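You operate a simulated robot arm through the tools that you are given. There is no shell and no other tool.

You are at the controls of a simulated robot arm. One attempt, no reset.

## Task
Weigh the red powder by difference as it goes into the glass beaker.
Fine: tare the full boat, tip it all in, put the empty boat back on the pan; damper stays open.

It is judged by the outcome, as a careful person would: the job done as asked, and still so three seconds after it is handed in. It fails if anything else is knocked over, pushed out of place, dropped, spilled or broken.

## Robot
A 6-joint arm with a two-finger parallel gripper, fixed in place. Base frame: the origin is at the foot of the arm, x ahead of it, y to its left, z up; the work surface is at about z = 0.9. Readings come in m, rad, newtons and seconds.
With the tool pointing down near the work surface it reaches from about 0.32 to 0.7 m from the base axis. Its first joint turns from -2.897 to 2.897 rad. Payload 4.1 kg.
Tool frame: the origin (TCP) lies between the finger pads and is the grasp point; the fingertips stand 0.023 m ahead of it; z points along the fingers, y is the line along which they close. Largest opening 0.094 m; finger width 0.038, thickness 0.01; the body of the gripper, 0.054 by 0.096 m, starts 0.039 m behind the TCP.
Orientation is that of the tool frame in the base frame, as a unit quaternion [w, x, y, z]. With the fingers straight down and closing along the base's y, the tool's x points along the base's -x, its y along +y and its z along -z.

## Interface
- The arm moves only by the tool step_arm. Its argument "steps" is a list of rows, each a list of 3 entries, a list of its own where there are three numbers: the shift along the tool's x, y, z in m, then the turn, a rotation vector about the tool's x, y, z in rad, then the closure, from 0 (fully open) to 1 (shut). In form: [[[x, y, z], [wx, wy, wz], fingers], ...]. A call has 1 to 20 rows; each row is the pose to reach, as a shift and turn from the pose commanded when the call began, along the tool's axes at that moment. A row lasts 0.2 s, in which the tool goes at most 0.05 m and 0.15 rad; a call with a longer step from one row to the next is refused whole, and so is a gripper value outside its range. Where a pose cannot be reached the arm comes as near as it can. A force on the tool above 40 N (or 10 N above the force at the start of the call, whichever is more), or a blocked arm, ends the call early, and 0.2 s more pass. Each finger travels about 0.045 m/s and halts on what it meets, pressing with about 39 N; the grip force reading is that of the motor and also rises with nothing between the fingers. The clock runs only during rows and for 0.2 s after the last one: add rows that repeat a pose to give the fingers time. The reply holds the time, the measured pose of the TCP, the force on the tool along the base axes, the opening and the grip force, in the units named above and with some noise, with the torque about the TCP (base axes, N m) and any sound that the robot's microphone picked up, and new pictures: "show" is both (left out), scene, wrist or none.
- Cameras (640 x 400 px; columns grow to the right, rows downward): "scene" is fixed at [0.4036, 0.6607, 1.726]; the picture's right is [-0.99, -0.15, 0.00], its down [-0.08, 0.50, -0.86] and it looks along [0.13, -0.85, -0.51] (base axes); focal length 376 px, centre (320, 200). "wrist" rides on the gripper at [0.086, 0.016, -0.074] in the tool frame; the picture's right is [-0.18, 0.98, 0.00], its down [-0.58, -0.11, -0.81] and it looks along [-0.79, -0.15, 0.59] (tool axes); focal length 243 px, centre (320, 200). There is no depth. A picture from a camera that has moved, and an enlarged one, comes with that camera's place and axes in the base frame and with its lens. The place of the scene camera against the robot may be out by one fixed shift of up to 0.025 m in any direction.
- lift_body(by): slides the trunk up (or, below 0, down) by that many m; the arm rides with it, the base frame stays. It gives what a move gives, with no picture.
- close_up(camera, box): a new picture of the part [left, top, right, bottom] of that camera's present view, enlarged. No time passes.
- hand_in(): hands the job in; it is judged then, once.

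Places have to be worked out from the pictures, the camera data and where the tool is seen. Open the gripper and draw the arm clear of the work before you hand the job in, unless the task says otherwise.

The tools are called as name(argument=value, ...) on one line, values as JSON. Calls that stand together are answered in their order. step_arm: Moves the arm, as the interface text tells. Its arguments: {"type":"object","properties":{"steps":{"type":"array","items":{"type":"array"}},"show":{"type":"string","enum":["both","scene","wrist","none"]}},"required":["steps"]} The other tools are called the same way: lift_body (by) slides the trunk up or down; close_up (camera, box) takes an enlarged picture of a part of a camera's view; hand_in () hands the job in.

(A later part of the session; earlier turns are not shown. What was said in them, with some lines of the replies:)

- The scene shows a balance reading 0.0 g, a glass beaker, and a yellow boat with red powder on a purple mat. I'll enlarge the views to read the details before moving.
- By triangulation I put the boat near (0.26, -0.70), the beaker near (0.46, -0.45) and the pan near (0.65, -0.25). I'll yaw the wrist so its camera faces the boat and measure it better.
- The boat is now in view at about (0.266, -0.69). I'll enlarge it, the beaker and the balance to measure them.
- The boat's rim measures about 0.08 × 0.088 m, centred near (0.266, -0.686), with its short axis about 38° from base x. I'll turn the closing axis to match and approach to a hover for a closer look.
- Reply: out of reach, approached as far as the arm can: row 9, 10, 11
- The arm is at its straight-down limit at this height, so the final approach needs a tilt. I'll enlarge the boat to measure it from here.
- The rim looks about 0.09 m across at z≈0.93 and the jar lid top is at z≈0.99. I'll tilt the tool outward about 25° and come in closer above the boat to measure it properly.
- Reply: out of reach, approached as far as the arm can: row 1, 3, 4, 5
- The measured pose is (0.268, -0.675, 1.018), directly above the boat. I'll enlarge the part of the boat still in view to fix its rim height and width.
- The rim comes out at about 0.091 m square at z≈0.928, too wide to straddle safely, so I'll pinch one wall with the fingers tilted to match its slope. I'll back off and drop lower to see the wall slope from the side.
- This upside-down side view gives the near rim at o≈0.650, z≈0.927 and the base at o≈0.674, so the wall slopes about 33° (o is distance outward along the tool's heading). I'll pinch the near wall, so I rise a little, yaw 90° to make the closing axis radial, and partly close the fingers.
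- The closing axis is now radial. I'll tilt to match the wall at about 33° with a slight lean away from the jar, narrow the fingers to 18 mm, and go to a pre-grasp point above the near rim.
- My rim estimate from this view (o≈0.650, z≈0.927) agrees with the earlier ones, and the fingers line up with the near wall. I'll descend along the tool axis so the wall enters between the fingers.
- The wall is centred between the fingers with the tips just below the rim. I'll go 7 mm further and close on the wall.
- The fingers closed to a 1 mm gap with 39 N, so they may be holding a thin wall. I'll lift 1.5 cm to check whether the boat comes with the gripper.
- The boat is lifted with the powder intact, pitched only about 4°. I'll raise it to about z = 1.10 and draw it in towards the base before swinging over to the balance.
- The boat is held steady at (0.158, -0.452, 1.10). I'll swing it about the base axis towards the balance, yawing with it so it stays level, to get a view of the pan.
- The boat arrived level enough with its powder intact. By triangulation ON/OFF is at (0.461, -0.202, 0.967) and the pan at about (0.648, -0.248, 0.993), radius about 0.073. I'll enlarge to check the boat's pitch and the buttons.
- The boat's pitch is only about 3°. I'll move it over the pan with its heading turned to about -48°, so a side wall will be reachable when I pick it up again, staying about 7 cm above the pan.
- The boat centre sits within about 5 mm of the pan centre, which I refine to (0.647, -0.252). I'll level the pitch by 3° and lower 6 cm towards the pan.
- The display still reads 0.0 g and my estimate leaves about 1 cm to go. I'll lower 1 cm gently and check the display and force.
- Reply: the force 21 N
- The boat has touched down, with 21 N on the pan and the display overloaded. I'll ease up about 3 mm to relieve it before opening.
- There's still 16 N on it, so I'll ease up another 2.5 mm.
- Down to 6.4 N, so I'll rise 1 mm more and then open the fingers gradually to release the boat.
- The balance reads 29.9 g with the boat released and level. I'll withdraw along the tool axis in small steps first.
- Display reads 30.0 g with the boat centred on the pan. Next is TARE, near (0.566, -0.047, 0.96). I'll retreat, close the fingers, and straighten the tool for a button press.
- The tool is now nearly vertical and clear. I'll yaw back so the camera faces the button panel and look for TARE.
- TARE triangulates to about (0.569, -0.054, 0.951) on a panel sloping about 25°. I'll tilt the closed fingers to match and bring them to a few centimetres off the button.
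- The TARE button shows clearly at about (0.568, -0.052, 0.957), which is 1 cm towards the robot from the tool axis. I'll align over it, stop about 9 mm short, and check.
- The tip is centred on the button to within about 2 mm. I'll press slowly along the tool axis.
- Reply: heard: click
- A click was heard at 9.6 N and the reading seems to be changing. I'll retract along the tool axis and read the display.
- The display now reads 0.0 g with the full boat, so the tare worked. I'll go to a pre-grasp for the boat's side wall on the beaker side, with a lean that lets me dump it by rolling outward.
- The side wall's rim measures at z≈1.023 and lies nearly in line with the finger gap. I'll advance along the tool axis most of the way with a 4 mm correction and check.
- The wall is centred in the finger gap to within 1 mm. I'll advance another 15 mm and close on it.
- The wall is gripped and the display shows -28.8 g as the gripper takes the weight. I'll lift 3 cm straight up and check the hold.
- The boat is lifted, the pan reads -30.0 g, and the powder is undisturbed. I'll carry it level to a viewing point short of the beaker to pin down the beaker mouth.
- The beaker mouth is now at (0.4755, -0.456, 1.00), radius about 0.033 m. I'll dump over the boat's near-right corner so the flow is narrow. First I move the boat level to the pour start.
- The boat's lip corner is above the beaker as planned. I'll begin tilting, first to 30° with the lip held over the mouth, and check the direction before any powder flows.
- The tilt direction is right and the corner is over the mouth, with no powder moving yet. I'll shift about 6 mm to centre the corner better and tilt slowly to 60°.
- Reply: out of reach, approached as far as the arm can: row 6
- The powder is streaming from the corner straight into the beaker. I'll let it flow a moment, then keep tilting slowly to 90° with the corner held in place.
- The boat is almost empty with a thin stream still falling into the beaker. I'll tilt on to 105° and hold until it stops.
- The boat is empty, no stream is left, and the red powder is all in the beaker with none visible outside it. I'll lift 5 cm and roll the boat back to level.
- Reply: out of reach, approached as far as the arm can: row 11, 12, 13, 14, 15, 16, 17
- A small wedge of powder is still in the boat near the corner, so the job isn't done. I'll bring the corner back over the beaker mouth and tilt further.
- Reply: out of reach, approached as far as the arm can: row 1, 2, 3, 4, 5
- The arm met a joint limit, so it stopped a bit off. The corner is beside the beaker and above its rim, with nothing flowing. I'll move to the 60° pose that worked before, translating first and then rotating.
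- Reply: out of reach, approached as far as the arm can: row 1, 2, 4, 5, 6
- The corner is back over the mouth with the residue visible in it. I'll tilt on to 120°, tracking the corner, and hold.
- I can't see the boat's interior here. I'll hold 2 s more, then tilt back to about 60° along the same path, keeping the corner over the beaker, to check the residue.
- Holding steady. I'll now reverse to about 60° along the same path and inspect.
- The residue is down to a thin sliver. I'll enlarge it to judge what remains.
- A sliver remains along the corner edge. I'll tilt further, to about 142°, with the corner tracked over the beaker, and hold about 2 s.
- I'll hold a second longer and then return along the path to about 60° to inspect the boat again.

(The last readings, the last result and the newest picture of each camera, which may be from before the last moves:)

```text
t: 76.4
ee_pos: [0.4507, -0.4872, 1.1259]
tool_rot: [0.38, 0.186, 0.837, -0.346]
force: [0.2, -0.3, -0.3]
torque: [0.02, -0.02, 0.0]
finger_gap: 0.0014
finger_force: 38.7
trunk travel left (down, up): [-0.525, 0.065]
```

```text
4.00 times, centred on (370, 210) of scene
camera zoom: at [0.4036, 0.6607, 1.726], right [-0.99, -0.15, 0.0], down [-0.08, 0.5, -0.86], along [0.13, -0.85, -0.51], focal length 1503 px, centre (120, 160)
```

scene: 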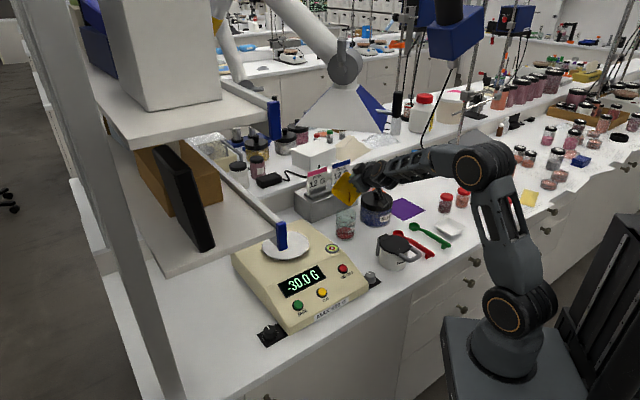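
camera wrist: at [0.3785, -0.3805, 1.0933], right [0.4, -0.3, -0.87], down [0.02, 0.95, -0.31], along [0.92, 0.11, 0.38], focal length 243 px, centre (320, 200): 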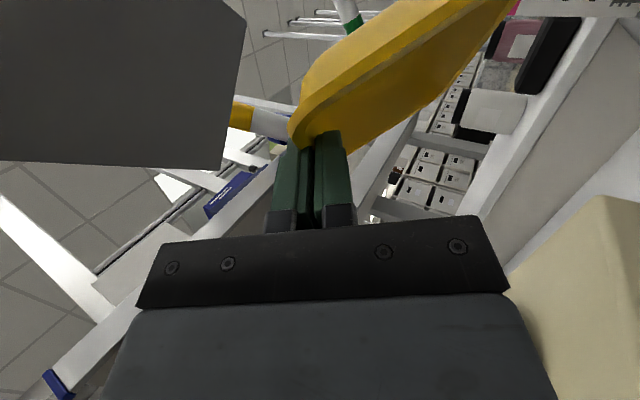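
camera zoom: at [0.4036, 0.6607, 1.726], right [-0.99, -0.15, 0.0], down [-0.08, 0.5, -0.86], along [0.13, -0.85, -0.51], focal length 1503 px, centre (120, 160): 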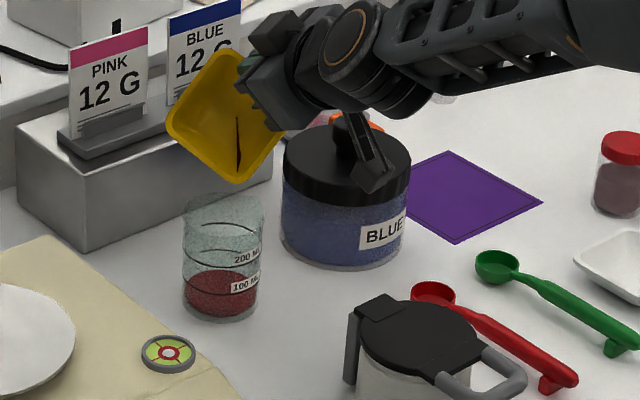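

That sliver didn't change between 120° and 142°, so it looks like cling. I'll tilt to 120° once more over the beaker and give it a few vertical shakes to free what I can.

step_arm(steps=[[[-0.0037, 0.008, -0.0076], [0.0812, -0.0479, -0.0908], 1], [[-0.0075, 0.0165, -0.0155], [0.1625, -0.0959, -0.1816], 1], [[-0.0095, 0.0261, -0.0222], [0.2437, -0.1438, -0.2723], 1], [[-0.0106, 0.0361, -0.0286], [0.3249, -0.1918, -0.3631], 1], [[-0.0121, 0.0458, -0.035], [0.4062, -0.2397, -0.4539], 1], [[-0.0135, 0.0551, -0.0412], [0.4874, -0.2877, -0.5447], 1], [[-0.0149, 0.064, -0.0472], [0.5687, -0.3356, -0.6355], 1], [[-0.0161, 0.0722, -0.0526], [0.6499, -0.3836, -0.7262], 1], [[-0.0316, 0.0636, -0.0619], [0.6499, -0.3836, -0.7262], 1], [[-0.0161, 0.0722, -0.0526], [0.6499, -0.3836, -0.7262], 1], [[-0.0316, 0.0636, -0.0619], [0.6499, -0.3836, -0.7262], 1], [[-0.0161, 0.0722, -0.0526], [0.6499, -0.3836, -0.7262], 1], [[-0.0316, 0.0636, -0.0619], [0.6499, -0.3836, -0.7262], 1], [[-0.0161, 0.0722, -0.0526], [0.6499, -0.3836, -0.7262], 1], [[-0.0316, 0.0636, -0.0619], [0.6499, -0.3836, -0.7262], 1], [[-0.0161, 0.0722, -0.0526], [0.6499, -0.3836, -0.7262], 1], [[-0.0161, 0.0722, -0.0526], [0.6499, -0.3836, -0.7262], 1]], show="none")

step_arm(steps=[[[0.0073, -0.0004, 0.0067], [-0.0812, 0.0479, 0.0908], 1], [[0.0152, -0.0008, 0.014], [-0.1625, 0.0959, 0.1816], 1], [[0.0235, -0.0013, 0.0217], [-0.2437, 0.1438, 0.2723], 1], [[0.0321, -0.0018, 0.0296], [-0.3249, 0.1918, 0.3631], 1], [[0.0408, -0.0023, 0.0377], [-0.4062, 0.2397, 0.4539], 1], [[0.0495, -0.0027, 0.0458], [-0.4874, 0.2877, 0.5447], 1], [[0.0582, -0.0032, 0.0538], [-0.5687, 0.3356, 0.6355], 1], [[0.0665, -0.0037, 0.0615], [-0.6499, 0.3836, 0.7262], 1], [[0.0665, -0.0037, 0.0615], [-0.6499, 0.3836, 0.7262], 1]], show="scene")

close_up(camera="scene", box=[335, 170, 375, 210])

close_up(camera="scene", box=[310, 160, 430, 260])

```text
t: 80.0
ee_pos: [0.4785, -0.3966, 1.132]
tool_rot: [-0.305, 0.075, -0.611, 0.726]
force: [0.5, -0.6, 0.1]
torque: [0.01, 0.0, 0.01]
finger_gap: 0.0014
finger_force: 38.6
trunk travel left (down, up): [-0.525, 0.065]
```

```text
t: 82.0
ee_pos: [0.452, -0.4873, 1.1341]
tool_rot: [0.38, 0.186, 0.837, -0.347]
force: [0.2, -0.2, 0.6]
torque: [-0.03, -0.01, 0.02]
finger_gap: 0.0012
finger_force: 38.9
trunk travel left (down, up): [-0.525, 0.065]
```

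scene: 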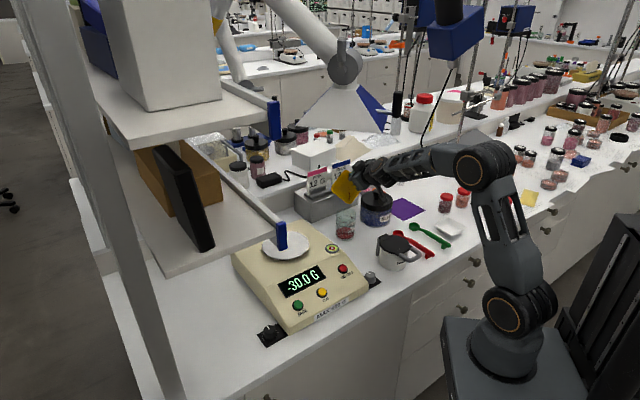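

```text
10.00 times, centred on (355, 190) of scene
camera zoom: at [0.4036, 0.6607, 1.726], right [-0.99, -0.15, 0.0], down [-0.08, 0.5, -0.86], along [0.13, -0.85, -0.51], focal length 3758 px, centre (-30, 300)
```

zoom: 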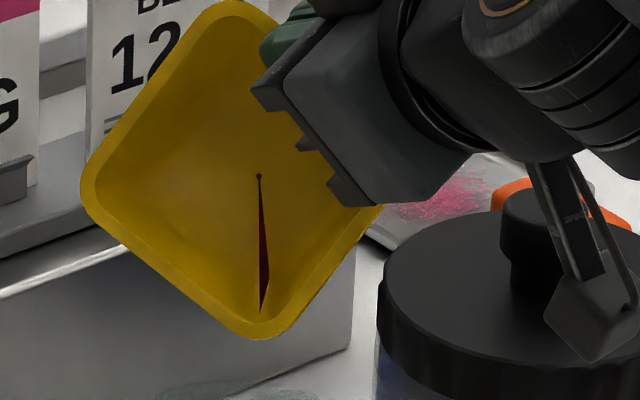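

```text
4.00 times, centred on (370, 210) of scene
camera zoom: at [0.4036, 0.6607, 1.726], right [-0.99, -0.15, 0.0], down [-0.08, 0.5, -0.86], along [0.13, -0.85, -0.51], focal length 1503 px, centre (120, 160)
```

zoom: 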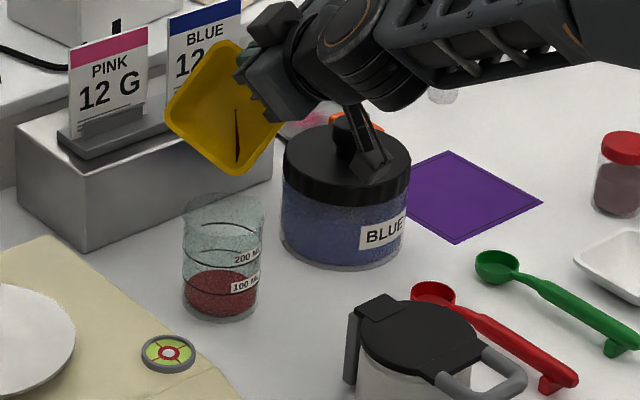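

The sliver is unchanged after shaking, so it is cling that weighing by difference accounts for. I'll return the boat to level along the earlier path.

step_arm(steps=[[[0.0034, -0.0051, 0.0042], [-0.078, 0.0465, 0.0957], 1], [[0.0067, -0.0101, 0.0084], [-0.1559, 0.093, 0.1915], 1], [[0.0101, -0.0152, 0.0125], [-0.2339, 0.1394, 0.2872], 1], [[0.0135, -0.0202, 0.0167], [-0.3118, 0.1859, 0.383], 1], [[0.0168, -0.0253, 0.0209], [-0.3898, 0.2324, 0.4787], 1], [[0.0202, -0.0303, 0.0251], [-0.4677, 0.2789, 0.5744], 1], [[0.0235, -0.0354, 0.0292], [-0.5457, 0.3253, 0.6702], 1], [[0.0269, -0.0404, 0.0334], [-0.6236, 0.3718, 0.7659], 1], [[0.0269, -0.0404, 0.0334], [-0.6236, 0.3718, 0.7659], 1]])

close_up(camera="scene", box=[310, 160, 430, 260])

```text
t: 84.0
ee_pos: [0.4282, -0.5378, 1.1161]
tool_rot: [0.363, 0.415, 0.825, 0.123]
force: [-0.9, 0.6, 0.0]
torque: [-0.01, 0.04, -0.04]
finger_gap: 0.0012
finger_force: 38.6
out of reach, approached as far as the arm can: row 1
trunk travel left (down, up): [-0.525, 0.065]
camera wrist: at [0.3526, -0.4523, 1.1333], right [0.66, 0.47, 0.59], down [-0.4, -0.44, 0.8], along [0.64, -0.76, -0.1], focal length 243 px, centre (320, 200)
```

scene: 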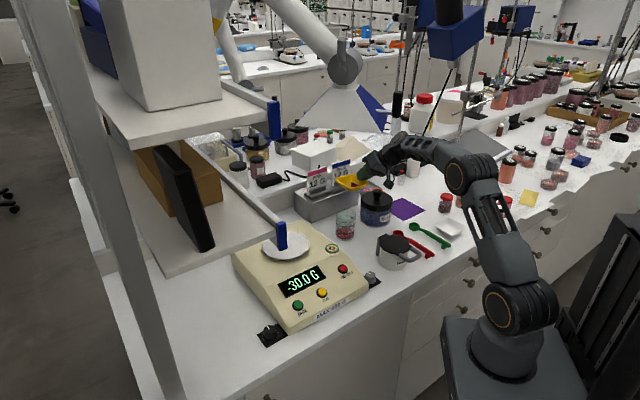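
wrist: 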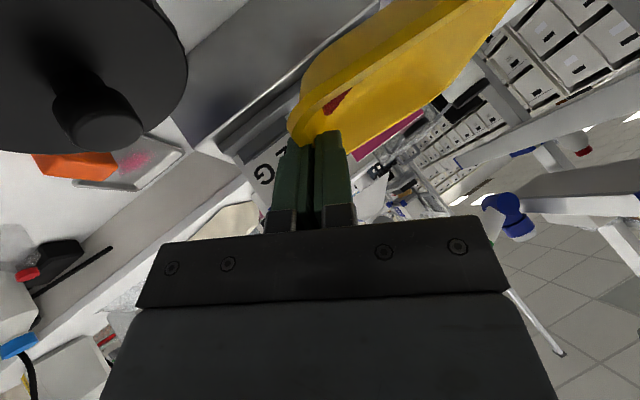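

```text
4.00 times, centred on (370, 210) of scene
camera zoom: at [0.4036, 0.6607, 1.726], right [-0.99, -0.15, 0.0], down [-0.08, 0.5, -0.86], along [0.13, -0.85, -0.51], focal length 1503 px, centre (120, 160)
```

zoom: 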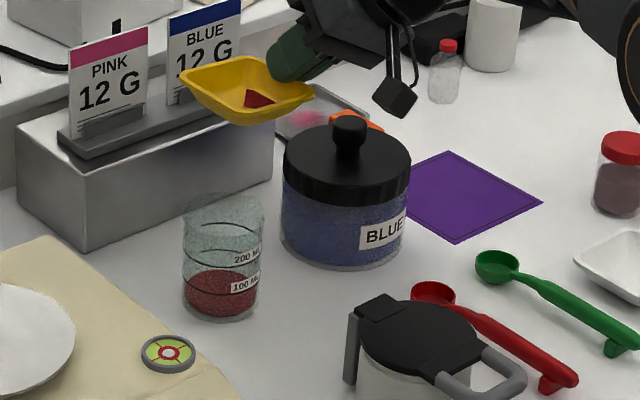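

The boat is level again, with a small patch of residue visible. I'll enlarge it to gauge how much is left.

close_up(camera="scene", box=[350, 165, 400, 200])

close_up(camera="wrist", box=[270, 40, 450, 160])

close_up(camera="scene", box=[325, 200, 375, 245])

```text
11.43 times, centred on (375, 182) of scene
camera zoom: at [0.4036, 0.6607, 1.726], right [-0.99, -0.15, 0.0], down [-0.08, 0.5, -0.86], along [0.13, -0.85, -0.51], focal length 4295 px, centre (-309, 400)
```

zoom: 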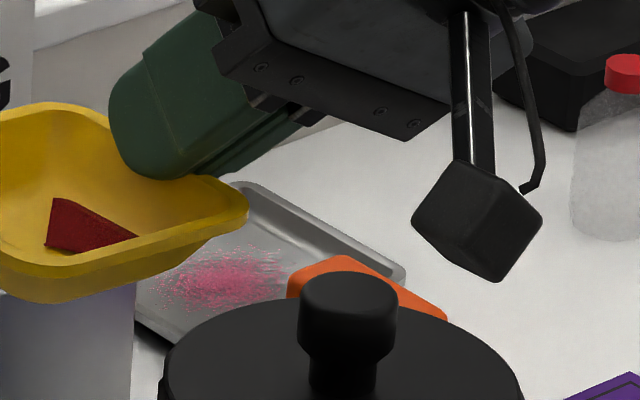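

```text
3.33 times, centred on (360, 100) of wrist
camera zoom: at [0.3526, -0.4523, 1.1333], right [0.66, 0.47, 0.59], down [-0.4, -0.44, 0.8], along [0.64, -0.76, -0.1], focal length 809 px, centre (187, 533)
```

zoom: 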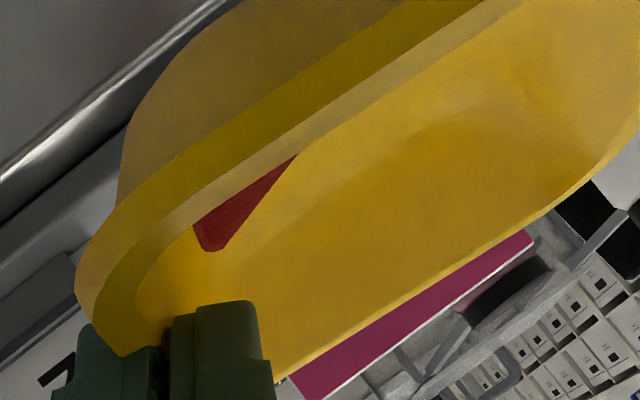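

```text
8.89 times, centred on (350, 222) of scene
camera zoom: at [0.4036, 0.6607, 1.726], right [-0.99, -0.15, 0.0], down [-0.08, 0.5, -0.86], along [0.13, -0.85, -0.51], focal length 3340 px, centre (53, 0)
```

zoom: 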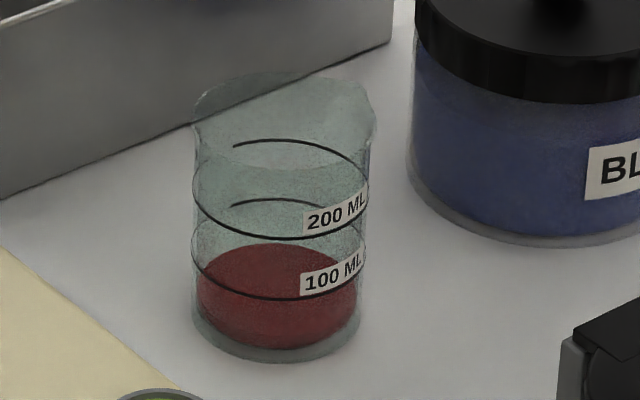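

The residue is a tiny patch held back after 142° and shaking, and the beaker holds the rest cleanly. I'll carry the boat back over the pan by the same route.

step_arm(steps=[[[0.0229, 0.0177, -0.009], [0, 0, 0], 1], [[0.0457, 0.0353, -0.0179], [0, 0, 0], 1], [[0.0686, 0.053, -0.0269], [0, 0, 0], 1], [[0.0915, 0.0706, -0.0359], [0, 0, 0], 1], [[0.1143, 0.0883, -0.0448], [0, 0, 0], 1], [[0.1372, 0.1059, -0.0538], [0, 0, 0], 1], [[0.1385, 0.1271, -0.0297], [0, 0, 0], 1], [[0.1397, 0.1482, -0.0056], [0, 0, 0], 1], [[0.141, 0.1694, 0.0185], [0, 0, 0], 1], [[0.1423, 0.1905, 0.0427], [0, 0, 0], 1], [[0.1436, 0.2117, 0.0668], [0, 0, 0], 1], [[0.1448, 0.2328, 0.0909], [0, 0, 0], 1], [[0.1461, 0.254, 0.115], [0, 0, 0], 1], [[0.1461, 0.254, 0.115], [0, 0, 0], 1]])

close_up(camera="scene", box=[240, 190, 360, 290])

```text
t: 87.0
ee_pos: [0.6042, -0.2783, 1.0885]
tool_rot: [0.362, 0.415, 0.826, 0.121]
force: [0.1, -0.3, 0.0]
torque: [-0.01, -0.02, 0.02]
finger_gap: 0.0009
finger_force: 38.8
trunk travel left (down, up): [-0.525, 0.065]
camera wrist: at [0.5267, -0.1934, 1.1068], right [0.66, 0.47, 0.58], down [-0.4, -0.44, 0.81], along [0.64, -0.76, -0.1], focal length 243 px, centre (320, 200)
```

scene: 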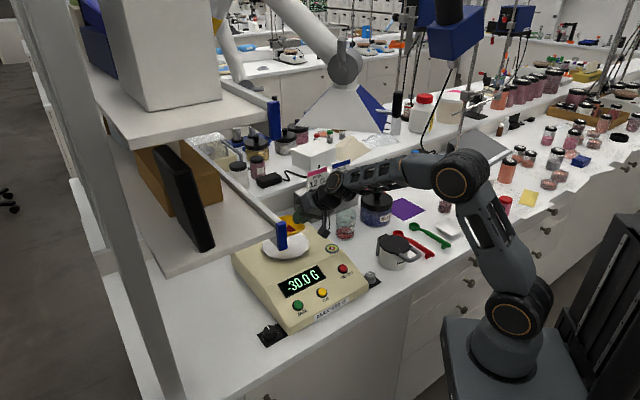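
wrist: 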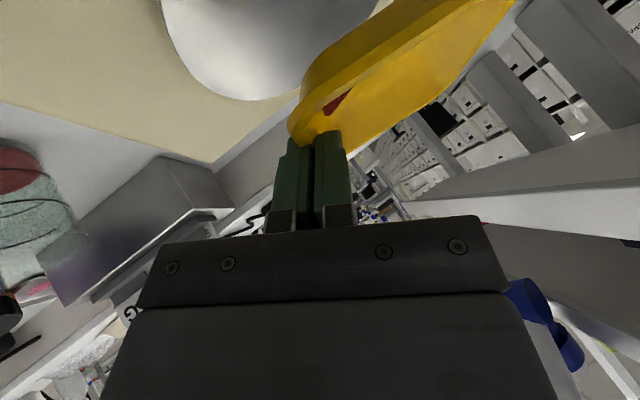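

```text
4.00 times, centred on (300, 240) of scene
camera zoom: at [0.4036, 0.6607, 1.726], right [-0.99, -0.15, 0.0], down [-0.08, 0.5, -0.86], along [0.13, -0.85, -0.51], focal length 1503 px, centre (400, 40)
```

zoom: 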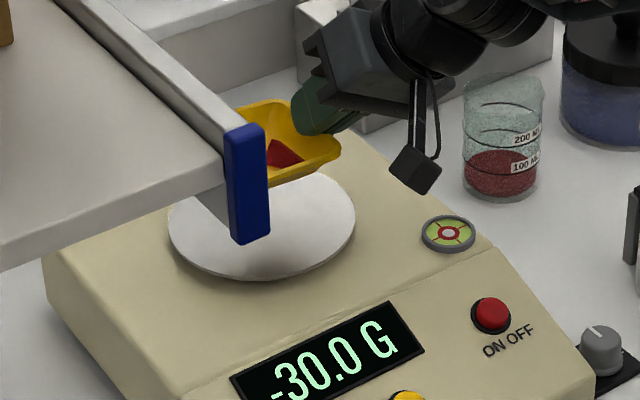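

The boat is back over the pan. I'll level its 5° pitch and lower to just above contact.

step_arm(steps=[[[0.0057, -0.0055, 0.0074], [0.0138, 0.0415, 0.0197], 1], [[0.0115, -0.011, 0.0149], [0.0276, 0.0831, 0.0394], 1], [[0.0172, -0.0165, 0.0223], [0.0276, 0.0831, 0.0394], 1], [[0.0229, -0.022, 0.0297], [0.0276, 0.0831, 0.0394], 1], [[0.0229, -0.022, 0.0297], [0.0276, 0.0831, 0.0394], 1]])

close_up(camera="scene", box=[240, 200, 360, 300])

```text
t: 88.2
ee_pos: [0.6, -0.277, 1.0444]
tool_rot: [0.32, 0.43, 0.833, 0.134]
force: [-0.1, 0.2, 0.3]
torque: [0.0, 0.02, -0.01]
finger_gap: 0.0014
finger_force: 39.0
trunk travel left (down, up): [-0.525, 0.065]
camera wrist: at [0.5264, -0.1928, 1.0736], right [0.7, 0.44, 0.57], down [-0.34, -0.49, 0.8], along [0.63, -0.76, -0.19], focal length 243 px, centre (320, 200)
```

scene: 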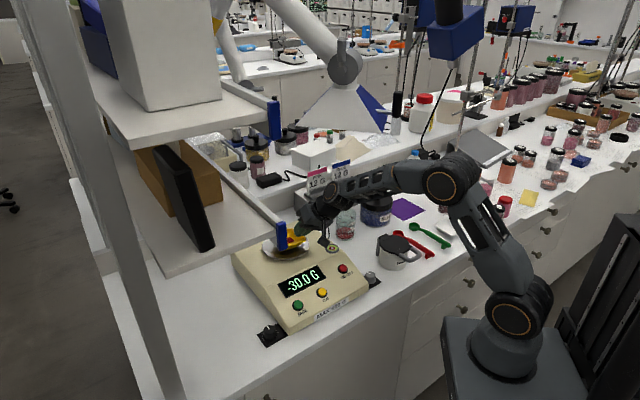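
wrist: 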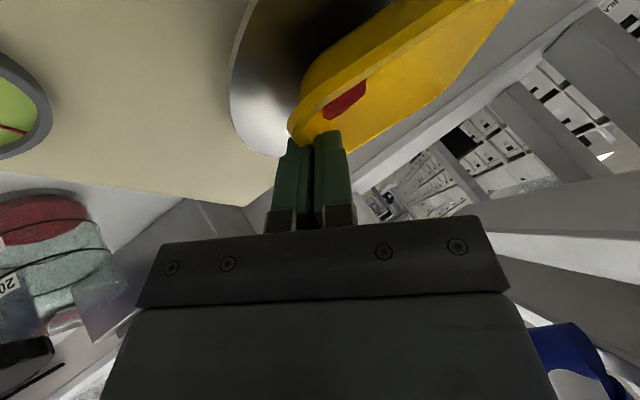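

```text
4.00 times, centred on (300, 250) of scene
camera zoom: at [0.4036, 0.6607, 1.726], right [-0.99, -0.15, 0.0], down [-0.08, 0.5, -0.86], along [0.13, -0.85, -0.51], focal length 1503 px, centre (400, 0)
```

zoom: 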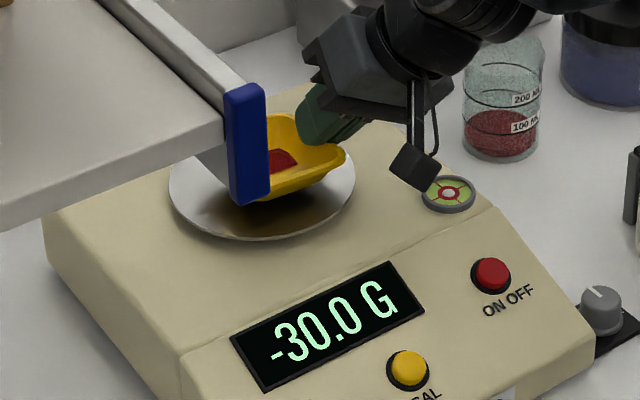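

Still not touching. I'll lower 4 mm and watch the force and display.

step_arm(steps=[[[0.0008, -0.001, 0.0015], [0, 0, 0], 1], [[0.0017, -0.002, 0.003], [0, 0, 0], 1], [[0.0017, -0.002, 0.003], [0, 0, 0], 1]], show="none")

close_up(camera="scene", box=[240, 200, 360, 300])

```text
t: 89.0
ee_pos: [0.6001, -0.2766, 1.0442]
tool_rot: [0.321, 0.43, 0.833, 0.134]
force: [1.1, -0.9, 11.3]
torque: [-0.11, -0.45, -0.06]
finger_gap: 0.0013
finger_force: 39.4
trunk travel left (down, up): [-0.525, 0.065]
```

```text
4.00 times, centred on (300, 250) of scene
camera zoom: at [0.4036, 0.6607, 1.726], right [-0.99, -0.15, 0.0], down [-0.08, 0.5, -0.86], along [0.13, -0.85, -0.51], focal length 1503 px, centre (400, 0)
```

zoom: 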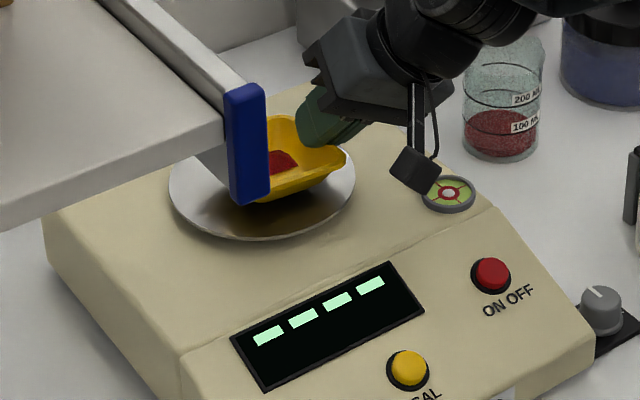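

Contact at 11 N. I'll ease up 2.5 mm before releasing.

step_arm(steps=[[[-0.001, 0.0012, -0.0019], [0, 0, 0], 1], [[-0.001, 0.0012, -0.0019], [0, 0, 0], 1]], show="none")

close_up(camera="scene", box=[240, 200, 360, 300])

```text
t: 89.6
ee_pos: [0.601, -0.2759, 1.0418]
tool_rot: [0.32, 0.43, 0.834, 0.134]
force: [-0.5, -2.1, 9.4]
torque: [-0.16, -0.32, -0.07]
finger_gap: 0.0013
finger_force: 38.4
trunk travel left (down, up): [-0.525, 0.065]
```

```text
4.00 times, centred on (300, 250) of scene
camera zoom: at [0.4036, 0.6607, 1.726], right [-0.99, -0.15, 0.0], down [-0.08, 0.5, -0.86], along [0.13, -0.85, -0.51], focal length 1503 px, centre (400, 0)
```

zoom: 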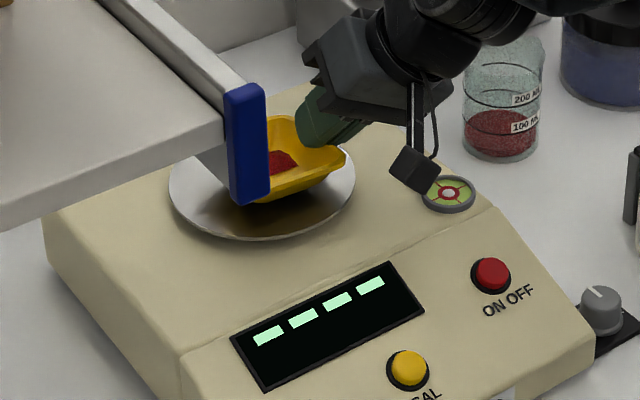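

Still 9 N, so another 2.5 mm up.

step_arm(steps=[[[-0.001, 0.0012, -0.0019], [0, 0, 0], 1], [[-0.001, 0.0012, -0.0019], [0, 0, 0], 1]], show="none")

close_up(camera="scene", box=[240, 200, 360, 300])

```text
t: 90.2
ee_pos: [0.6017, -0.275, 1.0434]
tool_rot: [0.319, 0.43, 0.834, 0.134]
force: [-0.5, -0.1, 1.7]
torque: [-0.02, -0.01, -0.01]
finger_gap: 0.0014
finger_force: 38.8
trunk travel left (down, up): [-0.525, 0.065]
```

```text
4.00 times, centred on (300, 250) of scene
camera zoom: at [0.4036, 0.6607, 1.726], right [-0.99, -0.15, 0.0], down [-0.08, 0.5, -0.86], along [0.13, -0.85, -0.51], focal length 1503 px, centre (400, 0)
```

zoom: 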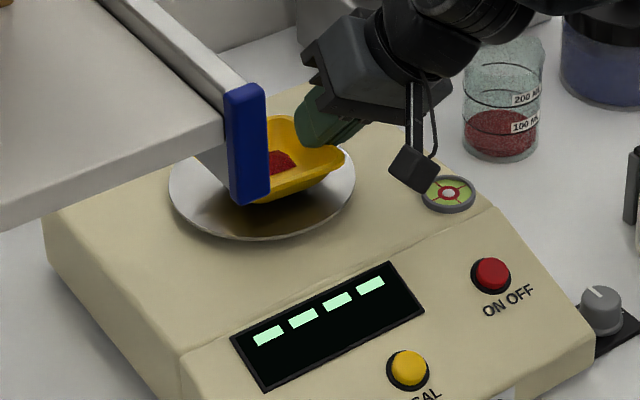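

Load is down to 1.7 N, so I'll open the fingers gradually to release.

step_arm(steps=[[[-0.0002, 0.0003, -0.0005], [0, 0, 0], 0.97], [[-0.0002, 0.0003, -0.0005], [0, 0, 0], 0.94], [[-0.0002, 0.0003, -0.0005], [0, 0, 0], 0.9], [[-0.0002, 0.0003, -0.0005], [0, 0, 0], 0.86], [[-0.0002, 0.0003, -0.0005], [0, 0, 0], 0.82], [[-0.0002, 0.0003, -0.0005], [0, 0, 0], 0.82]], show="wrist")

close_up(camera="scene", box=[240, 200, 360, 300])

close_up(camera="wrist", box=[220, 40, 480, 240])

```text
t: 91.6
ee_pos: [0.6018, -0.276, 1.0458]
tool_rot: [0.321, 0.43, 0.834, 0.134]
force: [0.2, 0.2, -0.1]
torque: [0.01, 0.01, -0.01]
finger_gap: 0.0167
finger_force: 0.0
trunk travel left (down, up): [-0.525, 0.065]
camera wrist: at [0.5273, -0.1926, 1.0739], right [0.7, 0.44, 0.57], down [-0.34, -0.49, 0.8], along [0.63, -0.76, -0.19], focal length 243 px, centre (320, 200)
```

wrist: 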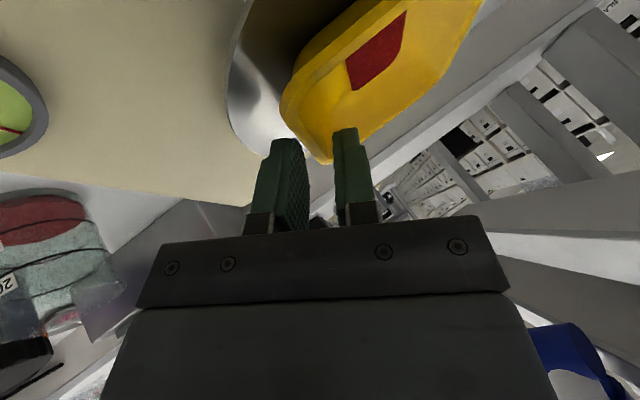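

```text
4.00 times, centred on (300, 250) of scene
camera zoom: at [0.4036, 0.6607, 1.726], right [-0.99, -0.15, 0.0], down [-0.08, 0.5, -0.86], along [0.13, -0.85, -0.51], focal length 1503 px, centre (400, 0)
```

zoom: 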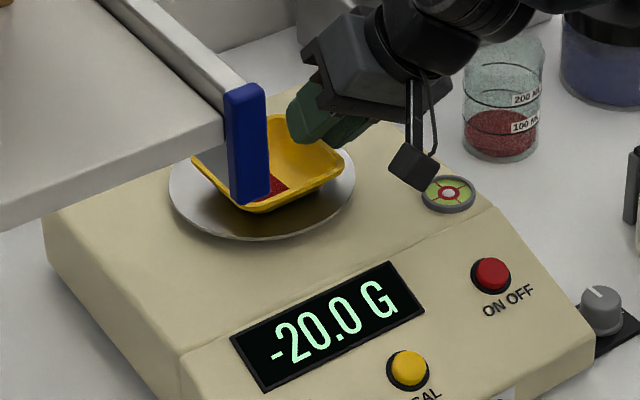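

```text
2.00 times, centred on (350, 140) of wrist
camera zoom: at [0.5273, -0.1926, 1.0739], right [0.7, 0.44, 0.57], down [-0.34, -0.49, 0.8], along [0.63, -0.76, -0.19], focal length 485 px, centre (260, 320)
```

zoom: 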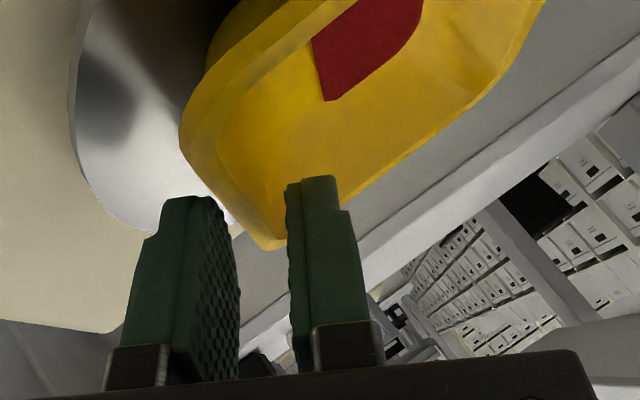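

Display reads -20.0 g, so 20.0 g went into the beaker and what's left is only a film. I'll withdraw the fingers along the tool axis.

step_arm(steps=[[[0, 0, -0.005], [0, 0, 0], 0.82], [[0, 0, -0.012], [0, 0, 0], 0.82], [[0, 0, -0.025], [0, 0, 0], 0.82], [[0, 0, -0.05], [0, 0, 0], 0.82], [[0, 0, -0.09], [0, 0, 0], 0.82], [[0, 0, -0.13], [0, 0, 0], 0.82], [[0, 0, -0.13], [0, 0, 0], 0.82]])

close_up(camera="scene", box=[230, 190, 380, 300])

```text
t: 93.2
ee_pos: [0.5184, -0.2705, 1.1456]
tool_rot: [0.32, 0.43, 0.833, 0.134]
force: [0.2, -0.4, 0.2]
torque: [-0.01, 0.02, 0.0]
finger_gap: 0.0167
finger_force: 0.1
trunk travel left (down, up): [-0.525, 0.065]
camera wrist: at [0.4422, -0.1856, 1.1742], right [0.7, 0.44, 0.57], down [-0.34, -0.49, 0.8], along [0.63, -0.75, -0.19], focal length 243 px, centre (320, 200)
```

scene: 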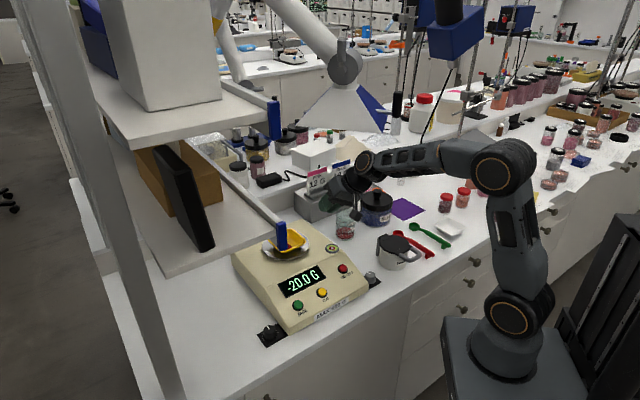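
wrist: 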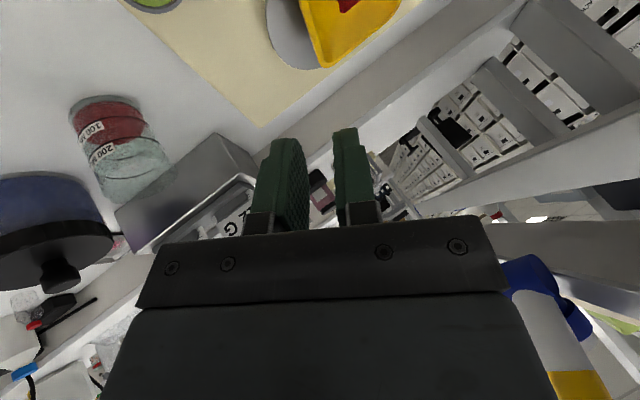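

```text
3.64 times, centred on (305, 245) of scene
camera zoom: at [0.4036, 0.6607, 1.726], right [-0.99, -0.15, 0.0], down [-0.08, 0.5, -0.86], along [0.13, -0.85, -0.51], focal length 1367 px, centre (374, 36)
```

zoom: 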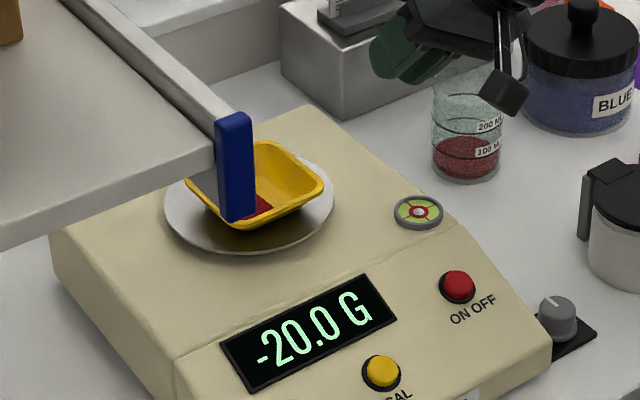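

The boat sits on the pan and the display is steady at -20.0 g. I'll draw the arm up and back towards the base, open the gripper, and look over the whole scene.

step_arm(steps=[[[0.0103, -0.0101, -0.032], [0, 0, 0], 0.6], [[0.0206, -0.0201, -0.0641], [0, 0, 0], 0.4], [[0.031, -0.0302, -0.0961], [0, 0, 0], 0.2], [[0.0413, -0.0402, -0.1282], [0, 0, 0], 0], [[0.0516, -0.0503, -0.1602], [0, 0, 0], 0], [[0.0516, -0.0503, -0.1602], [0, 0, 0], 0], [[0.0516, -0.0503, -0.1602], [0, 0, 0], 0]])

close_up(camera="scene", box=[220, 160, 460, 340])

close_up(camera="scene", box=[310, 180, 430, 270])

```text
t: 94.8
ee_pos: [0.3577, -0.247, 1.2198]
tool_rot: [0.321, 0.429, 0.833, 0.135]
force: [0.5, -0.6, 0.2]
torque: [0.01, 0.0, 0.0]
finger_gap: 0.094
finger_force: 0.0
trunk travel left (down, up): [-0.525, 0.065]
camera wrist: at [0.2827, -0.1647, 1.2496], right [0.7, 0.44, 0.57], down [-0.34, -0.49, 0.8], along [0.63, -0.76, -0.19], focal length 243 px, centre (320, 200)
```

scene: 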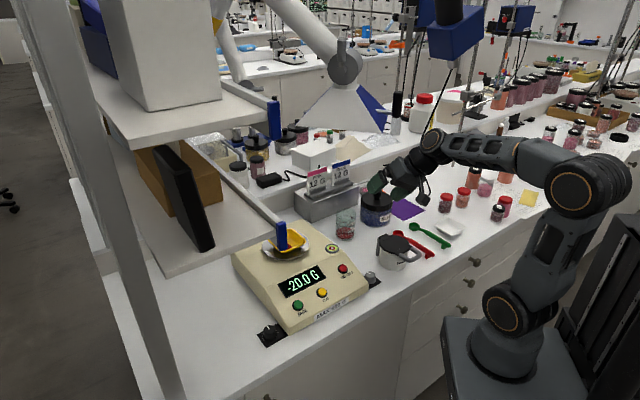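
wrist: 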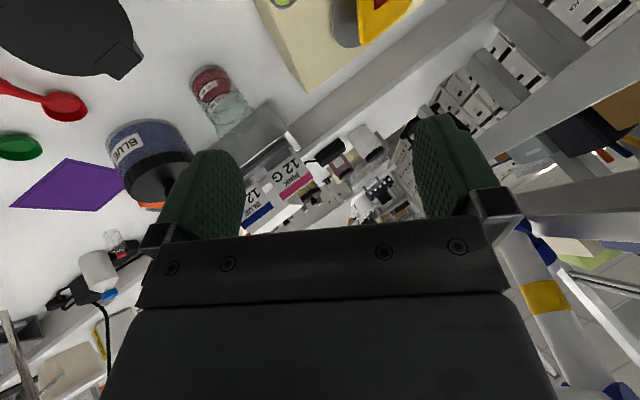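

```text
2.22 times, centred on (340, 250) of scene
camera zoom: at [0.4036, 0.6607, 1.726], right [-0.99, -0.15, 0.0], down [-0.08, 0.5, -0.86], along [0.13, -0.85, -0.51], focal length 835 px, centre (276, 89)
```

zoom: 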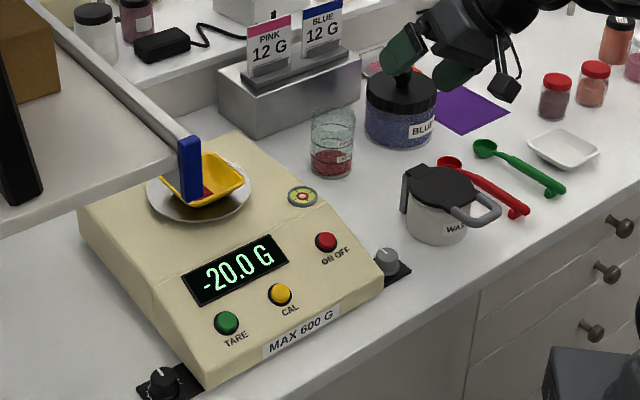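

```text
4.44 times, centred on (370, 225) of scene
camera zoom: at [0.4036, 0.6607, 1.726], right [-0.99, -0.15, 0.0], down [-0.08, 0.5, -0.86], along [0.13, -0.85, -0.51], focal length 1670 px, centre (98, 89)
```

zoom: 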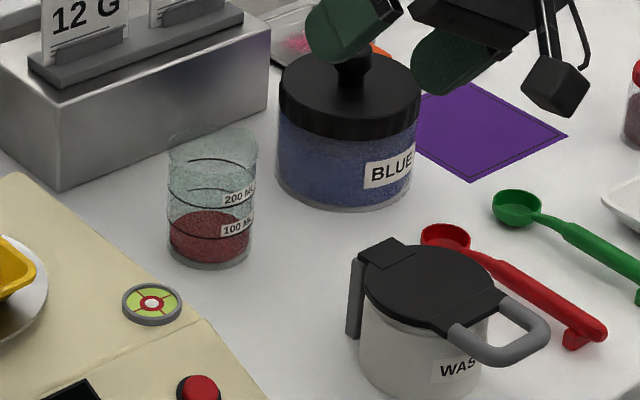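

Everything else looks undisturbed and no spill is visible. One last look at the residue in the boat before deciding to hand in.

close_up(camera="wrist", box=[320, 0, 420, 60])

close_up(camera="scene", box=[260, 215, 320, 260])

```text
6.40 times, centred on (370, 30) of wrist
camera zoom: at [0.2827, -0.1647, 1.2496], right [0.7, 0.44, 0.57], down [-0.34, -0.49, 0.8], along [0.63, -0.76, -0.19], focal length 1553 px, centre (0, 1288)
```

zoom: 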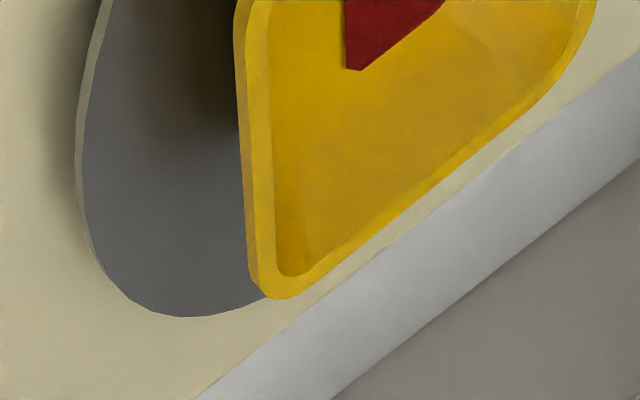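

```text
8.89 times, centred on (290, 238) of scene
camera zoom: at [0.4036, 0.6607, 1.726], right [-0.99, -0.15, 0.0], down [-0.08, 0.5, -0.86], along [0.13, -0.85, -0.51], focal length 3340 px, centre (587, -133)
```

zoom: 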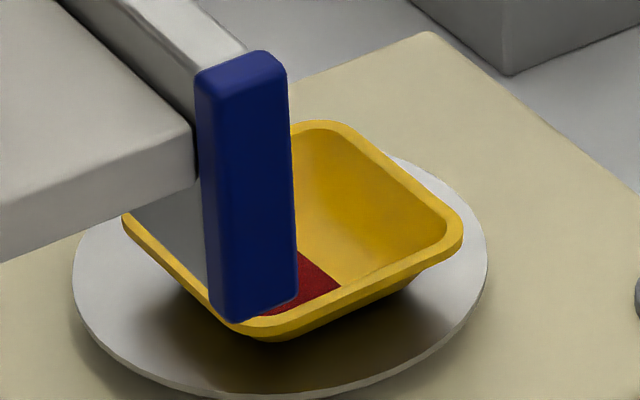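

The patch left is only a thin film on the boat floor, and the -20.0 g reading fits a complete transfer. The boat is on the pan, the powder is in the beaker, both side knobs look as they did at the start, and the gripper is open and clear, so I'm handing in.

hand_in()

```text
The job is handed in.
```

The weighing by difference is done and handed in, and 20.0 g of red powder went into the glass beaker.

- **Full boat:** it read 30.0 g on the pan, and I tared it to 0.0 g.
- **Pour:** I tipped the boat into the beaker over one corner, with no spill visible. I tilted it up to about 142° and shook it.
- **Residue:** a thin patch of powder would not come out and is still on the boat floor. I left it, since weighing by difference does not count it. The display can't tell me how much it weighs.
- **Empty boat:** it is back on the pan, and the display was steady at -20.0 g before I handed in.
- **Damper:** I didn't identify which control the damper is. I touched only TARE on the balance, and both side knobs look as they did at the start.

In the final pictures nothing else was moved, knocked over or broken. The gripper is open and drawn back from the work.
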